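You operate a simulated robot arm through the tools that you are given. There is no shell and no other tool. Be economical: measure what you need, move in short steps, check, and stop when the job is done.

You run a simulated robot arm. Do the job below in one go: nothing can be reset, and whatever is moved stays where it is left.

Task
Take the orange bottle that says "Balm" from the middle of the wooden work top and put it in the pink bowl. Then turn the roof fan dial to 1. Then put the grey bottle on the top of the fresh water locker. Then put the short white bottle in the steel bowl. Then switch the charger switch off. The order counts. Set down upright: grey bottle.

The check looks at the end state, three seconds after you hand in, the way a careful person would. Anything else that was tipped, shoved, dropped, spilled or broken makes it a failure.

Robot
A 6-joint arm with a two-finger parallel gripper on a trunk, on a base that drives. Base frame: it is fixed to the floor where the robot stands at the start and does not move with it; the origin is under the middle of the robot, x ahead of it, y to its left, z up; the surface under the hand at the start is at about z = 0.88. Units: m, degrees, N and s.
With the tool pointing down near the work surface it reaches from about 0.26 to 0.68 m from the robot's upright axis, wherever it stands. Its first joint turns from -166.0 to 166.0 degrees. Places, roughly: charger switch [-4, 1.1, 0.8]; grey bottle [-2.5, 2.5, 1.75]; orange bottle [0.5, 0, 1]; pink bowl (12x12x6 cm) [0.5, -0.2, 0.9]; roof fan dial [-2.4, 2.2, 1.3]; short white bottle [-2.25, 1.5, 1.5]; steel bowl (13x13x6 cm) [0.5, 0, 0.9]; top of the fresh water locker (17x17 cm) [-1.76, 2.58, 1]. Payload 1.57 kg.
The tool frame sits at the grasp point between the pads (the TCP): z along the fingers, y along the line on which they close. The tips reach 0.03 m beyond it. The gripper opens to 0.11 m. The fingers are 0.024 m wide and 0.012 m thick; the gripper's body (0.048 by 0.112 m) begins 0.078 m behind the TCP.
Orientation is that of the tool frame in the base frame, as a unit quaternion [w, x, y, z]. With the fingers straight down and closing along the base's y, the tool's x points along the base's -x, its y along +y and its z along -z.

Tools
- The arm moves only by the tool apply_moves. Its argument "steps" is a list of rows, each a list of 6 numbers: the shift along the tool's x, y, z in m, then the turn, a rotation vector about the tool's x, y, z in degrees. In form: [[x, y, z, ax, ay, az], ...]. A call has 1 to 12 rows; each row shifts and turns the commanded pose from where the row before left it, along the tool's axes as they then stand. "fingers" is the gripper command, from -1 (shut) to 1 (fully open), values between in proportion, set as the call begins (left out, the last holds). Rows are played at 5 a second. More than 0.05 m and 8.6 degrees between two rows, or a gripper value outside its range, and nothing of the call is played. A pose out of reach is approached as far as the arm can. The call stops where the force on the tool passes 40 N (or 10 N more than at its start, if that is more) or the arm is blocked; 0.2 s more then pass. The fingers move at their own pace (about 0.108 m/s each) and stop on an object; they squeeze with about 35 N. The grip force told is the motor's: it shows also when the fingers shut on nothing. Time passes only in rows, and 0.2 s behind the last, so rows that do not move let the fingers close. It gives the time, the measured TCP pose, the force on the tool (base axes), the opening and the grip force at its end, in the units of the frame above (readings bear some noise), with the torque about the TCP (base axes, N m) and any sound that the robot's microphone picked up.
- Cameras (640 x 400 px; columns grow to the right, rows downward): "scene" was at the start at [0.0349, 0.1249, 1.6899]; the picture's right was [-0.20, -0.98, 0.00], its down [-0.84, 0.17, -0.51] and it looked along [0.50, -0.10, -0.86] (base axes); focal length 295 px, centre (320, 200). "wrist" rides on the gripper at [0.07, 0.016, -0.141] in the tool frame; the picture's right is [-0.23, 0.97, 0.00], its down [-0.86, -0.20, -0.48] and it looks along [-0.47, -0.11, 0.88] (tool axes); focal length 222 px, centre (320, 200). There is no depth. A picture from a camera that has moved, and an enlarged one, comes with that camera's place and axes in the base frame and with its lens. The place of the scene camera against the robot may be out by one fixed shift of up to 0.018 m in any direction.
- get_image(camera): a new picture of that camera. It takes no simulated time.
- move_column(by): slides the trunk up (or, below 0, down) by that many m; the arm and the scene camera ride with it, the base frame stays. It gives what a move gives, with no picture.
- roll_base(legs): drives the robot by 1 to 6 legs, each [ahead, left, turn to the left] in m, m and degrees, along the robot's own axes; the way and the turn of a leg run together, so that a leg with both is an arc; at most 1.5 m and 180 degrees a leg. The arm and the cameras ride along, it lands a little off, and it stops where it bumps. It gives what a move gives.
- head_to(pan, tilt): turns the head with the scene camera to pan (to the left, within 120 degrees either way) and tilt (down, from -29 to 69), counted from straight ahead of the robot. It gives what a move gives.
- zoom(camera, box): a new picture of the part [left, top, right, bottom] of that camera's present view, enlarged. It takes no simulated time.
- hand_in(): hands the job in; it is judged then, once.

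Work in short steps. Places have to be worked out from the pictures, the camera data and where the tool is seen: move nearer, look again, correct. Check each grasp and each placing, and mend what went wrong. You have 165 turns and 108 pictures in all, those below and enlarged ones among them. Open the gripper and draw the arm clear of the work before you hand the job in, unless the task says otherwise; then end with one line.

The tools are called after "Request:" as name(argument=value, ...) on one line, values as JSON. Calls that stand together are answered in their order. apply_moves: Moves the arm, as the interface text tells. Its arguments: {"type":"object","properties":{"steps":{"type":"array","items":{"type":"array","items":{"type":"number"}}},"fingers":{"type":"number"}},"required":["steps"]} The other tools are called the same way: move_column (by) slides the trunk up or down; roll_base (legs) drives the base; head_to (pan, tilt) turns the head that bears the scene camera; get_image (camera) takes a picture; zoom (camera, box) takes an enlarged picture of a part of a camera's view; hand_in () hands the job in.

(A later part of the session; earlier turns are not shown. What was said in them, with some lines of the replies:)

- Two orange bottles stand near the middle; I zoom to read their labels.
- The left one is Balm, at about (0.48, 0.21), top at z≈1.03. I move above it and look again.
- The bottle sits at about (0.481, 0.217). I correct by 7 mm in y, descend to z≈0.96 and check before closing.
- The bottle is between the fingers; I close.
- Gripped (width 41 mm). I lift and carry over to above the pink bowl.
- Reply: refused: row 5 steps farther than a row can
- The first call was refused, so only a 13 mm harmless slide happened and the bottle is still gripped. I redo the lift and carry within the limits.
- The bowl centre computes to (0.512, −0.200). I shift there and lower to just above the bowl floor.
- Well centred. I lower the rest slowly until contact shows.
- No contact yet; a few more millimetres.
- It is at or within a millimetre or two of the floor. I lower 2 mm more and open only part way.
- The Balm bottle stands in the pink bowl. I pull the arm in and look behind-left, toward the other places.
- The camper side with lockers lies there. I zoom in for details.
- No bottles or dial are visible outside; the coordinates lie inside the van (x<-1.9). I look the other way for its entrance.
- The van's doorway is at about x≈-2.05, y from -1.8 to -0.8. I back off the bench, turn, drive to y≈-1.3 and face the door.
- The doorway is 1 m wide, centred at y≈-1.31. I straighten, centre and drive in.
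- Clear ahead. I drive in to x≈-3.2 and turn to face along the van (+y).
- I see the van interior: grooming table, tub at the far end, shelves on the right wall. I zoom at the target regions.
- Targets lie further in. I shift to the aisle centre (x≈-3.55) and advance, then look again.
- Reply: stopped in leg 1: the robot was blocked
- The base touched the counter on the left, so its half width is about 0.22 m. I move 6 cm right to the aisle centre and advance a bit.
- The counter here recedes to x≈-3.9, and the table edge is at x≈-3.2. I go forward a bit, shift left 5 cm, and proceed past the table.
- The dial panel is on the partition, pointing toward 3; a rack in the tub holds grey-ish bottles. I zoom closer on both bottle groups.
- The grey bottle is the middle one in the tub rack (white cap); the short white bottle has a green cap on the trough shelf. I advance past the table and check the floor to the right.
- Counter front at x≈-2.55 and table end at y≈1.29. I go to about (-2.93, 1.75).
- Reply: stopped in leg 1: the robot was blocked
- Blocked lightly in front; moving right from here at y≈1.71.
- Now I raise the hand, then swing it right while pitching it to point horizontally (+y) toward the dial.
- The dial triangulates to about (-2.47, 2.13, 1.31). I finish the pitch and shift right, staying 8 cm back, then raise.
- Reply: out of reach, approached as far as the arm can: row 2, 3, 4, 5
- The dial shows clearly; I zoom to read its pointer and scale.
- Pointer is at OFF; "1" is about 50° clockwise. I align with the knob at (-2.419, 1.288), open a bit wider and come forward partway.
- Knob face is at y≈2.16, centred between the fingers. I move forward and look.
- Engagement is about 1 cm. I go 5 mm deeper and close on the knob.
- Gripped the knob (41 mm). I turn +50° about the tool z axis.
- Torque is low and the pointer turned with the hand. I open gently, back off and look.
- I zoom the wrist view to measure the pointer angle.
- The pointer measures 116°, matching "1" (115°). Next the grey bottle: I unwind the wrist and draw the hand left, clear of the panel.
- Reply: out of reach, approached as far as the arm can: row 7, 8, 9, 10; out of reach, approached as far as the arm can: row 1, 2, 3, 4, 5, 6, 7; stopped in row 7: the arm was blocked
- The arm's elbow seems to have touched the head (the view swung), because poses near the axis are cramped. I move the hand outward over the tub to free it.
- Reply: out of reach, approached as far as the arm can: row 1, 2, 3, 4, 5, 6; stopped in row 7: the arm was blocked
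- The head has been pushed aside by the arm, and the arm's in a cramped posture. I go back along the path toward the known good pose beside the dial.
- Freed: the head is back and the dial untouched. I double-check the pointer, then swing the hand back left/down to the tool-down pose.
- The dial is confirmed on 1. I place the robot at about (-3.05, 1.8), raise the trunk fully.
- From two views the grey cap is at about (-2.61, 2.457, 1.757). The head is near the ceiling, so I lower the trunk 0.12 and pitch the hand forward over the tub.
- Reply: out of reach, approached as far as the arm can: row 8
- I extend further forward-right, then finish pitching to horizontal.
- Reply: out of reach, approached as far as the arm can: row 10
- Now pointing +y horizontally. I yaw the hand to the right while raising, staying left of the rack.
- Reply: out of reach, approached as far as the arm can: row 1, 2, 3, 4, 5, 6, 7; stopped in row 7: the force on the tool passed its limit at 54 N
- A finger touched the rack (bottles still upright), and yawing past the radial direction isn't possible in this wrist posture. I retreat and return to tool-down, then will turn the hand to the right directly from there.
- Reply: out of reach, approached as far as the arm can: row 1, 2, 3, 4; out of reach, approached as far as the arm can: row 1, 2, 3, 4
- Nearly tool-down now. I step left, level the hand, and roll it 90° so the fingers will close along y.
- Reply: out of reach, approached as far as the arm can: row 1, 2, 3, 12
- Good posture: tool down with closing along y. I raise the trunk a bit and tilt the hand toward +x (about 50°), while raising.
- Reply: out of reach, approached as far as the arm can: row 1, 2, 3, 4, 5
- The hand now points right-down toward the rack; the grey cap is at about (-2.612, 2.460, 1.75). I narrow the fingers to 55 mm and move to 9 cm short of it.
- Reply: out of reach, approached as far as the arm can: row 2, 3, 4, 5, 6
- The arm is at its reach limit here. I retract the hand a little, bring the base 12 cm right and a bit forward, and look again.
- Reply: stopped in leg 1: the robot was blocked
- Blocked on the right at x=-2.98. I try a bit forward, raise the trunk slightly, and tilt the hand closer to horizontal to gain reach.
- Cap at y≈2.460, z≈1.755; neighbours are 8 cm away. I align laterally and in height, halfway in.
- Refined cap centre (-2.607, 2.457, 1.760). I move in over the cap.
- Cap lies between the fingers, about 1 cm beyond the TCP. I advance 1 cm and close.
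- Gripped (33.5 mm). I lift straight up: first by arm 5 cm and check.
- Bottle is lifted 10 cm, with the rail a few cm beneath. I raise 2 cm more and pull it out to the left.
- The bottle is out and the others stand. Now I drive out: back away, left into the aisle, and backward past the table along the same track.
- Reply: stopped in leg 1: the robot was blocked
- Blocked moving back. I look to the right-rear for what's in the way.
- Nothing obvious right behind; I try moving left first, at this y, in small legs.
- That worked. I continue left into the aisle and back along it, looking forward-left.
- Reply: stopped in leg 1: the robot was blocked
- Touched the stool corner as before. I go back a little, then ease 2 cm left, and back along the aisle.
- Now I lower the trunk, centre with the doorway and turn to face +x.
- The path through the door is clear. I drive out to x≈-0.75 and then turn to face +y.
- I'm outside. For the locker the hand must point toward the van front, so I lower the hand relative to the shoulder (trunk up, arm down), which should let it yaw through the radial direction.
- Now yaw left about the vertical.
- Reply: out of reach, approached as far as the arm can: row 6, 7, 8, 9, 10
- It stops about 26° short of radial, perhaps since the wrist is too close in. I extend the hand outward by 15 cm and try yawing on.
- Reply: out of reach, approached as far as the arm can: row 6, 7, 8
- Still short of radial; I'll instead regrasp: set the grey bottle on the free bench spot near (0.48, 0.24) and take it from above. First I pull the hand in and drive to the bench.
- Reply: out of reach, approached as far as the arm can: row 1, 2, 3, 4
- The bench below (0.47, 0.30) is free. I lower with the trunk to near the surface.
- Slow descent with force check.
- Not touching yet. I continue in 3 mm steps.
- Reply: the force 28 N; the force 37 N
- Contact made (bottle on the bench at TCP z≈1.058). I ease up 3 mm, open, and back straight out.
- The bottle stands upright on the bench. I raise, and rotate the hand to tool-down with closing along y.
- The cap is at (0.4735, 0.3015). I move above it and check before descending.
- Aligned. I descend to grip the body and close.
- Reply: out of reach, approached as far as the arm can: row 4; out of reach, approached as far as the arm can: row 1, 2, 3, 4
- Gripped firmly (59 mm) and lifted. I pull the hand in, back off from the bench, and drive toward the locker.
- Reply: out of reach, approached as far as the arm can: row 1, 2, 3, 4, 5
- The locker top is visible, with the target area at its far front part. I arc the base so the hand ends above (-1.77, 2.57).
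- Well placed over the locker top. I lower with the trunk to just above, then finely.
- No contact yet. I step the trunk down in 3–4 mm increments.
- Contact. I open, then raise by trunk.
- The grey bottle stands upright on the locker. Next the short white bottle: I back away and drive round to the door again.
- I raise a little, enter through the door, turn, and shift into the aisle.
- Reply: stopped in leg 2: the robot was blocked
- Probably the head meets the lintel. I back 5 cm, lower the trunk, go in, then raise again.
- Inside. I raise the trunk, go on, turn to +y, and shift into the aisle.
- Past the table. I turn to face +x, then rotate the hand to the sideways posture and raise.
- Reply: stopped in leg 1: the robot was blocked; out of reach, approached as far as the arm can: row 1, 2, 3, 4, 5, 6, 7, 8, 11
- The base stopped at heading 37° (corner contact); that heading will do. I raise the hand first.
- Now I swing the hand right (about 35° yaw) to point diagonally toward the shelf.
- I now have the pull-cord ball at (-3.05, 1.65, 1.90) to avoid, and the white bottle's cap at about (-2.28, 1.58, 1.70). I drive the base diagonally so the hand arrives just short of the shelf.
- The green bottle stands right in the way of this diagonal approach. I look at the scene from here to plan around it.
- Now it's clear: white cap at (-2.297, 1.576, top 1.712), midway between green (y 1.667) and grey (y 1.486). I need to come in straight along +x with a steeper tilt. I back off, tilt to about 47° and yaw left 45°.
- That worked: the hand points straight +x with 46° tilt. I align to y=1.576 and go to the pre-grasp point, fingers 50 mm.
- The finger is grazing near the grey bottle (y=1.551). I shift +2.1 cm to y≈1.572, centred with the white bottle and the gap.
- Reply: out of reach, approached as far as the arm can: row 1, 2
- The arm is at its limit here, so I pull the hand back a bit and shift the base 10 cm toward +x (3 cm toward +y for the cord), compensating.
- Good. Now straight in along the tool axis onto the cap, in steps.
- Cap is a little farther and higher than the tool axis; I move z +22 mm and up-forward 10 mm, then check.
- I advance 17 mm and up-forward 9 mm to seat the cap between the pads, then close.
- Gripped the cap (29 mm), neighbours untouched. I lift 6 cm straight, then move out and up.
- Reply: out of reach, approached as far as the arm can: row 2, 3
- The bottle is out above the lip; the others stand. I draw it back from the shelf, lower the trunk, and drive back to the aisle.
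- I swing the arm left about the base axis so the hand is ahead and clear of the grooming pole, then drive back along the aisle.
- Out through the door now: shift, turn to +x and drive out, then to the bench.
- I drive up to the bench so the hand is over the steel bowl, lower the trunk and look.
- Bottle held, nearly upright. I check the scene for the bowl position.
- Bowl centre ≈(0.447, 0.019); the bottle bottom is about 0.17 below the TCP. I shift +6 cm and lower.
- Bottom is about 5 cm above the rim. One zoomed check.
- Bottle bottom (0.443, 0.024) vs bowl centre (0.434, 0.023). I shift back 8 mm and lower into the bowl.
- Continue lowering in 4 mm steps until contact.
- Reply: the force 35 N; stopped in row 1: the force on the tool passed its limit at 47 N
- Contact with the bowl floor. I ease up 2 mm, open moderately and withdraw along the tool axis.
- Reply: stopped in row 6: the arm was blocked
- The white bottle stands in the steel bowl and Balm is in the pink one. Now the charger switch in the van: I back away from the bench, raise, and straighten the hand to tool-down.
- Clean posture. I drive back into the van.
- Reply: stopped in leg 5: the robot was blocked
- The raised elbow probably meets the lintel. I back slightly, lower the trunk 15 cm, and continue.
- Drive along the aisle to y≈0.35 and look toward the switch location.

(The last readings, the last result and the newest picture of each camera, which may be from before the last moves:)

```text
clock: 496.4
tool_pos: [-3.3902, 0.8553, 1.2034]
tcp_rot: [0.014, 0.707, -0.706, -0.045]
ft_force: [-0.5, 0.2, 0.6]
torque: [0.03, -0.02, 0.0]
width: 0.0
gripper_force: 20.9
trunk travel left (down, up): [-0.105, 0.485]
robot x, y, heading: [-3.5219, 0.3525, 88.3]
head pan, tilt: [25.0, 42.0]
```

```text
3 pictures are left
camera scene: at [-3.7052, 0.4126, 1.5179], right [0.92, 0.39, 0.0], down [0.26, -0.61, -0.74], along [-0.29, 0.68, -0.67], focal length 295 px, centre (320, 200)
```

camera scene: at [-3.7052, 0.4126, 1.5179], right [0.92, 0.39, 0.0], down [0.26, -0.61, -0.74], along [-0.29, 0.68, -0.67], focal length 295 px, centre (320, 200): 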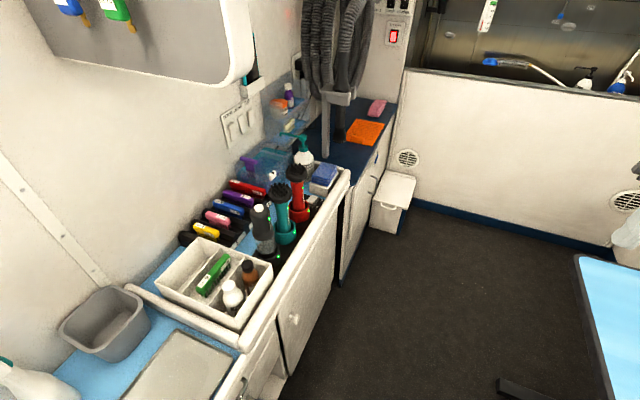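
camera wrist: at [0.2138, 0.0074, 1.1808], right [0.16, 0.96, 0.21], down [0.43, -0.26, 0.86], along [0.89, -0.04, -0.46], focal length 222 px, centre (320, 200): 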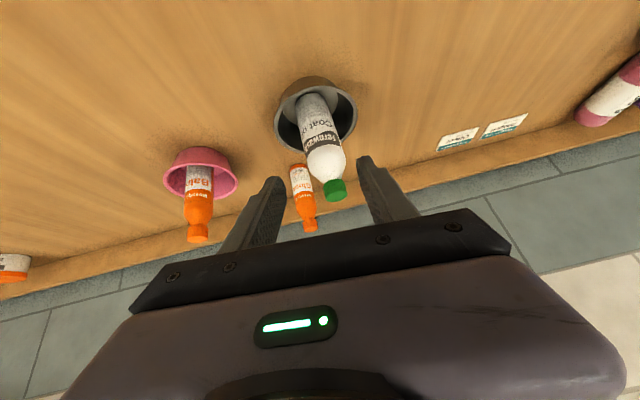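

The estimate projects near (319, 210), at the charging tray/cabinet. I zoom there, including the wall switch plate.

Request:
zoom(camera="scene", box=[205, 90, 365, 250])

```text
2.50 times, centred on (285, 170) of scene
camera zoom: at [-3.7052, 0.4126, 1.5179], right [0.92, 0.39, 0.0], down [0.26, -0.61, -0.74], along [-0.29, 0.68, -0.67], focal length 739 px, centre (408, 275)
```

zoom: 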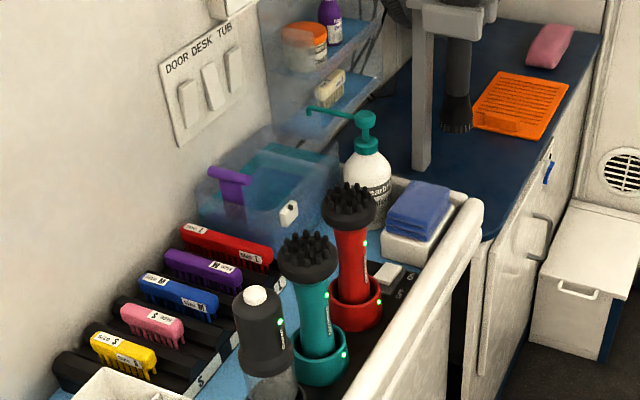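

The charger base has a rocker beside the red brush, at about (-4.03, 1.12, 0.8). I drive 25 cm ahead and roll the hand so I can press it from the aisle side with the camera on top.

Request:
roll_base(legs=[[0.25, -0.005, 1.5]])

Request:
apply_moves(steps=[[0, 0, 0, 0, 0, 8.2], [0, 0, 0, 0, 0, 8.2], [0, 0, 0, 0, 0, 8.2], [0, 0, 0, 0, 0, 8.2], [0, 0, 0, 0, 0, 8.2], [0, 0, 0, 0, 0, 8.2], [0, 0, 0, 0, 0, 8.2], [0, 0, 0, 0, 0, 8.2], [0, 0, 0, 0, 0, 8.2], [0, 0, 0, 0, 0, 8.2], [0, 0, 0, 0, 0, 8.2], [0, 0, 0, 0, 0, 0]])

Request:
apply_moves(steps=[[0.045, 0, 0, 0, 0, 0], [0.045, 0, 0, 0, 0, 0], [0.045, 0, 0, 0, 0, 0], [0.045, 0, 0, 0, 0, 0], [0.045, 0, 0, 0, 0, 0], [0.045, 0, 0, 0, 0, 0], [0.045, 0, 0, 0, 0, 0], [0.045, 0, 0, 0, 0, 0], [0.045, 0, 0, 0, 0, 0], [0.045, 0, 0, 0, 0, 0], [0, 0, 0, 0, 0, 0]])

```text
clock: 498.3
tool_pos: [-3.3949, 1.1093, 1.2032]
tcp_rot: [0.015, 0.716, -0.696, -0.045]
ft_force: [0.0, -0.7, -0.5]
torque: [-0.03, 0.02, 0.01]
width: 0.0
gripper_force: 21.1
trunk travel left (down, up): [-0.105, 0.485]
robot x, y, heading: [-3.5105, 0.6063, 89.6]
head pan, tilt: [25.0, 42.0]
```

```text
clock: 500.9
tool_pos: [-3.395, 1.1092, 1.2022]
tcp_rot: [-0.042, -0.011, 0.999, 0.021]
ft_force: [1.2, 0.0, -0.2]
torque: [0.01, -0.01, 0.02]
width: 0.0
gripper_force: 21.6
trunk travel left (down, up): [-0.105, 0.485]
robot x, y, heading: [-3.5184, 0.6026, 89.6]
head pan, tilt: [25.0, 42.0]
```

```text
clock: 503.3
tool_pos: [-3.8414, 1.0967, 1.2378]
tcp_rot: [-0.041, -0.012, 0.999, 0.021]
ft_force: [-0.1, -0.5, 0.4]
torque: [0.02, 0.02, 0.01]
width: 0.0
gripper_force: 21.5
trunk travel left (down, up): [-0.105, 0.485]
robot x, y, heading: [-3.5081, 0.6059, 89.7]
head pan, tilt: [25.0, 42.0]
```

Now tilt toward -x to about 45° and lower to a viewing position, then take a zoomed wrist look.

Request:
apply_moves(steps=[[0, 0, 0, 0, 8.0, 0], [0, 0, 0, 0, 8.0, 0], [0, 0, 0, 0, 8.0, 0], [0, 0, 0, 0, 8.0, 0], [0, 0, 0, 0, 8.0, 0], [-0.033, 0.005, 0.033, 0, 0, 0], [-0.033, 0.005, 0.033, 0, 0, 0], [-0.033, 0.005, 0.033, 0, 0, 0], [-0.033, 0.005, 0.033, 0, 0, 0], [0, 0, 0, 0, 0, 0]])

```text
clock: 505.5
tool_pos: [-3.8418, 1.1257, 1.0535]
tcp_rot: [-0.381, -0.019, 0.924, 0.016]
ft_force: [0.2, -0.4, 0.2]
torque: [-0.01, 0.0, -0.01]
width: 0.0001
gripper_force: 21.2
trunk travel left (down, up): [-0.105, 0.485]
robot x, y, heading: [-3.5095, 0.6048, 89.9]
head pan, tilt: [25.0, 42.0]
```

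Zoomed wrist view where the switch should appear.

Request:
zoom(camera="wrist", box=[250, 85, 394, 175])

```text
4.44 times, centred on (322, 130) of wrist
camera zoom: at [-3.7926, 1.1357, 1.2047], right [0.14, 0.98, -0.12], down [0.95, -0.17, -0.27], along [-0.29, -0.07, -0.96], focal length 987 px, centre (311, 511)
```

zoom: 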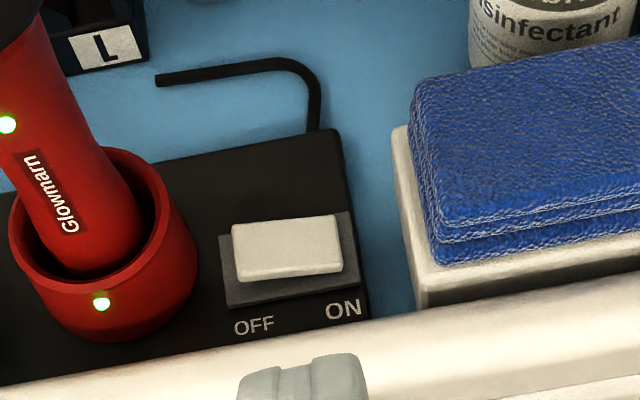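

The rocker is clear: OFF side is toward -y, its end at about (-4.036, 1.098, 0.815). I steepen the tilt by 15° and move to just above the OFF side.

Request:
apply_moves(steps=[[0, 0, 0, 0, -7.5, 0], [0, 0, 0, 0, -7.5, 0], [0.0206, -0.0058, 0.0403, 0, 0, 0], [0.0206, -0.0058, 0.0403, 0, 0, 0], [0.0206, -0.0058, 0.0403, 0, 0, 0], [0.0206, -0.0058, 0.0403, 0, 0, 0], [0.0206, -0.0058, 0.0403, 0, 0, 0], [0, 0, 0, 0, 0, 0]])

```text
clock: 507.3
tool_pos: [-4.0311, 1.0969, 0.9294]
tcp_rot: [-0.257, -0.016, 0.966, 0.018]
ft_force: [0.5, -1.1, 1.0]
torque: [-0.01, 0.04, 0.05]
width: 0.0
gripper_force: 21.6
trunk travel left (down, up): [-0.105, 0.485]
robot x, y, heading: [-3.5128, 0.6042, 89.5]
head pan, tilt: [25.0, 42.0]
```

Positioned. I descend vertically to near contact.

Request:
apply_moves(steps=[[-0.0174, -0.0015, 0.0304, 0, 0, 0], [-0.0149, -0.0013, 0.026, 0, 0, 0], [0, 0, 0, 0, 0, 0]])

Request:
apply_moves(steps=[[-0.002, -0.0002, 0.0035, 0, 0, 0], [-0.002, -0.0002, 0.0035, 0, 0, 0], [0, 0, 0, 0, 0, 0]])

Request:
apply_moves(steps=[[-0.002, -0.0002, 0.0035, 0, 0, 0], [0, 0, 0, 0, 0, 0]])

```text
clock: 508.1
tool_pos: [-4.0315, 1.0988, 0.8647]
tcp_rot: [-0.257, -0.015, 0.966, 0.018]
ft_force: [-0.2, -0.9, -0.3]
torque: [0.01, -0.01, 0.0]
width: 0.0
gripper_force: 20.8
trunk travel left (down, up): [-0.105, 0.485]
robot x, y, heading: [-3.512, 0.6043, 89.8]
head pan, tilt: [25.0, 42.0]
```

```text
clock: 508.9
tool_pos: [-4.0305, 1.0971, 0.8602]
tcp_rot: [-0.259, -0.017, 0.965, 0.02]
ft_force: [-0.6, -0.5, 28.4]
torque: [0.35, 0.19, 0.01]
width: 0.0
gripper_force: 21.2
trunk travel left (down, up): [-0.105, 0.485]
robot x, y, heading: [-3.5103, 0.606, 89.7]
head pan, tilt: [25.0, 42.0]
```

```text
clock: 509.2
tool_pos: [-4.0309, 1.0987, 0.861]
tcp_rot: [-0.261, -0.016, 0.965, 0.021]
ft_force: [14.5, -11.6, 17.5]
torque: [-0.18, -0.34, -0.07]
width: 0.0
gripper_force: 21.0
trunk travel left (down, up): [-0.105, 0.485]
robot x, y, heading: [-3.51, 0.6047, 90.0]
head pan, tilt: [25.0, 42.0]
stopped in row 1: the force on the tool passed its limit at 44 N (the readings are from after the stop); the commanded pose is now the measured one
```

Firm contact, likely toggled (contact now felt at the pivot side). I lift and retrace to the viewing pose for the last picture.

Request:
apply_moves(steps=[[0.0174, 0.0015, -0.0304, 0, 0, 0], [0.0174, 0.0015, -0.0304, 0, 0, 0], [-0.0206, 0.0058, -0.0403, 0, 0, 0], [-0.0206, 0.0058, -0.0403, 0, 0, 0], [-0.0206, 0.0058, -0.0403, 0, 0, 0], [-0.0206, 0.0058, -0.0403, 0, 0, 0], [-0.0206, 0.0058, -0.0403, 0, 0, 0], [0, 0, 0, 0, 7.5, 0], [0, 0, 0, 0, 7.5, 0], [0, 0, 0, 0, 0, 0]])

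Request:
zoom(camera="wrist", box=[236, 80, 396, 180])

```text
clock: 511.4
tool_pos: [-3.844, 1.1246, 1.0531]
tcp_rot: [-0.384, -0.019, 0.923, 0.018]
ft_force: [0.1, -0.3, -0.2]
torque: [0.02, -0.04, 0.03]
width: 0.0
gripper_force: 21.6
trunk travel left (down, up): [-0.105, 0.485]
robot x, y, heading: [-3.5082, 0.6042, 89.7]
head pan, tilt: [25.0, 42.0]
```

```text
4.00 times, centred on (316, 130) of wrist
camera zoom: at [-3.7919, 1.1346, 1.2029], right [0.14, 0.98, -0.11], down [0.95, -0.17, -0.28], along [-0.29, -0.07, -0.95], focal length 888 px, centre (336, 480)
```

zoom: 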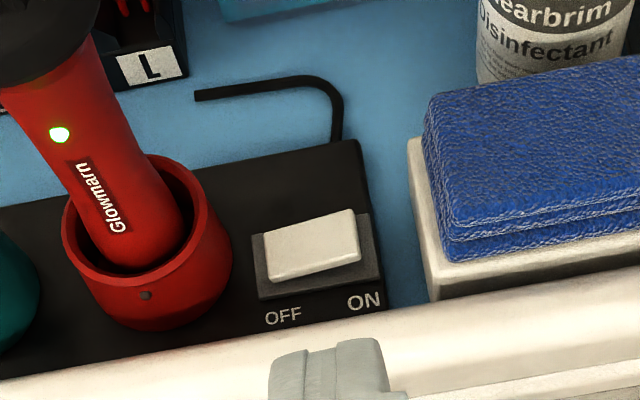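

The charger's LED is dark and the rocker is down on OFF. I raise the hand, draw it clear and open the gripper.

Request:
apply_moves(steps=[[0.033, 0, -0.033, 0, 0, 0], [0.033, 0, -0.033, 0, 0, 0], [-0.03, 0, -0.03, 0, 0, 0], [-0.03, 0, -0.03, 0, 0, 0], [-0.03, 0, -0.03, 0, 0, 0], [0, 0, 0, 0, 0, 0]])

Request:
apply_moves(steps=[[0, 0, 0, 0, 0, 0], [0, 0, 0, 0, 0, 0], [0, 0, 0, 0, 0, 0]], fingers=1)

```text
clock: 512.8
tool_pos: [-3.7152, 1.1237, 1.1481]
tcp_rot: [-0.383, -0.019, 0.923, 0.017]
ft_force: [1.1, 0.1, 0.0]
torque: [0.04, 0.01, 0.03]
width: 0.0
gripper_force: 21.5
trunk travel left (down, up): [-0.105, 0.485]
robot x, y, heading: [-3.5123, 0.6033, 89.8]
head pan, tilt: [25.0, 42.0]
```

```text
clock: 513.6
tool_pos: [-3.7158, 1.1241, 1.147]
tcp_rot: [-0.383, -0.019, 0.923, 0.018]
ft_force: [-0.1, -0.2, -0.6]
torque: [-0.01, 0.03, 0.0]
width: 0.1098
gripper_force: 0.0
trunk travel left (down, up): [-0.105, 0.485]
robot x, y, heading: [-3.5069, 0.6043, 90.1]
head pan, tilt: [25.0, 42.0]
```

All five jobs are done in order, and the gripper is open and clear; I hand in.

Request:
hand_in()

```text
The job is handed in.
```

All five steps are done in order and handed in: Balm is in the pink bowl, the roof fan dial is on 1, the grey bottle stands upright on the fresh water locker, the short white bottle is in the steel bowl and the charger is switched off. On the way the base bumped fixtures a few times, a finger touched the tub rack and may have grazed another bottle on the shelf, and I set the grey bottle down once on the work top to regrip it. Nothing tipped or moved in any picture I took.
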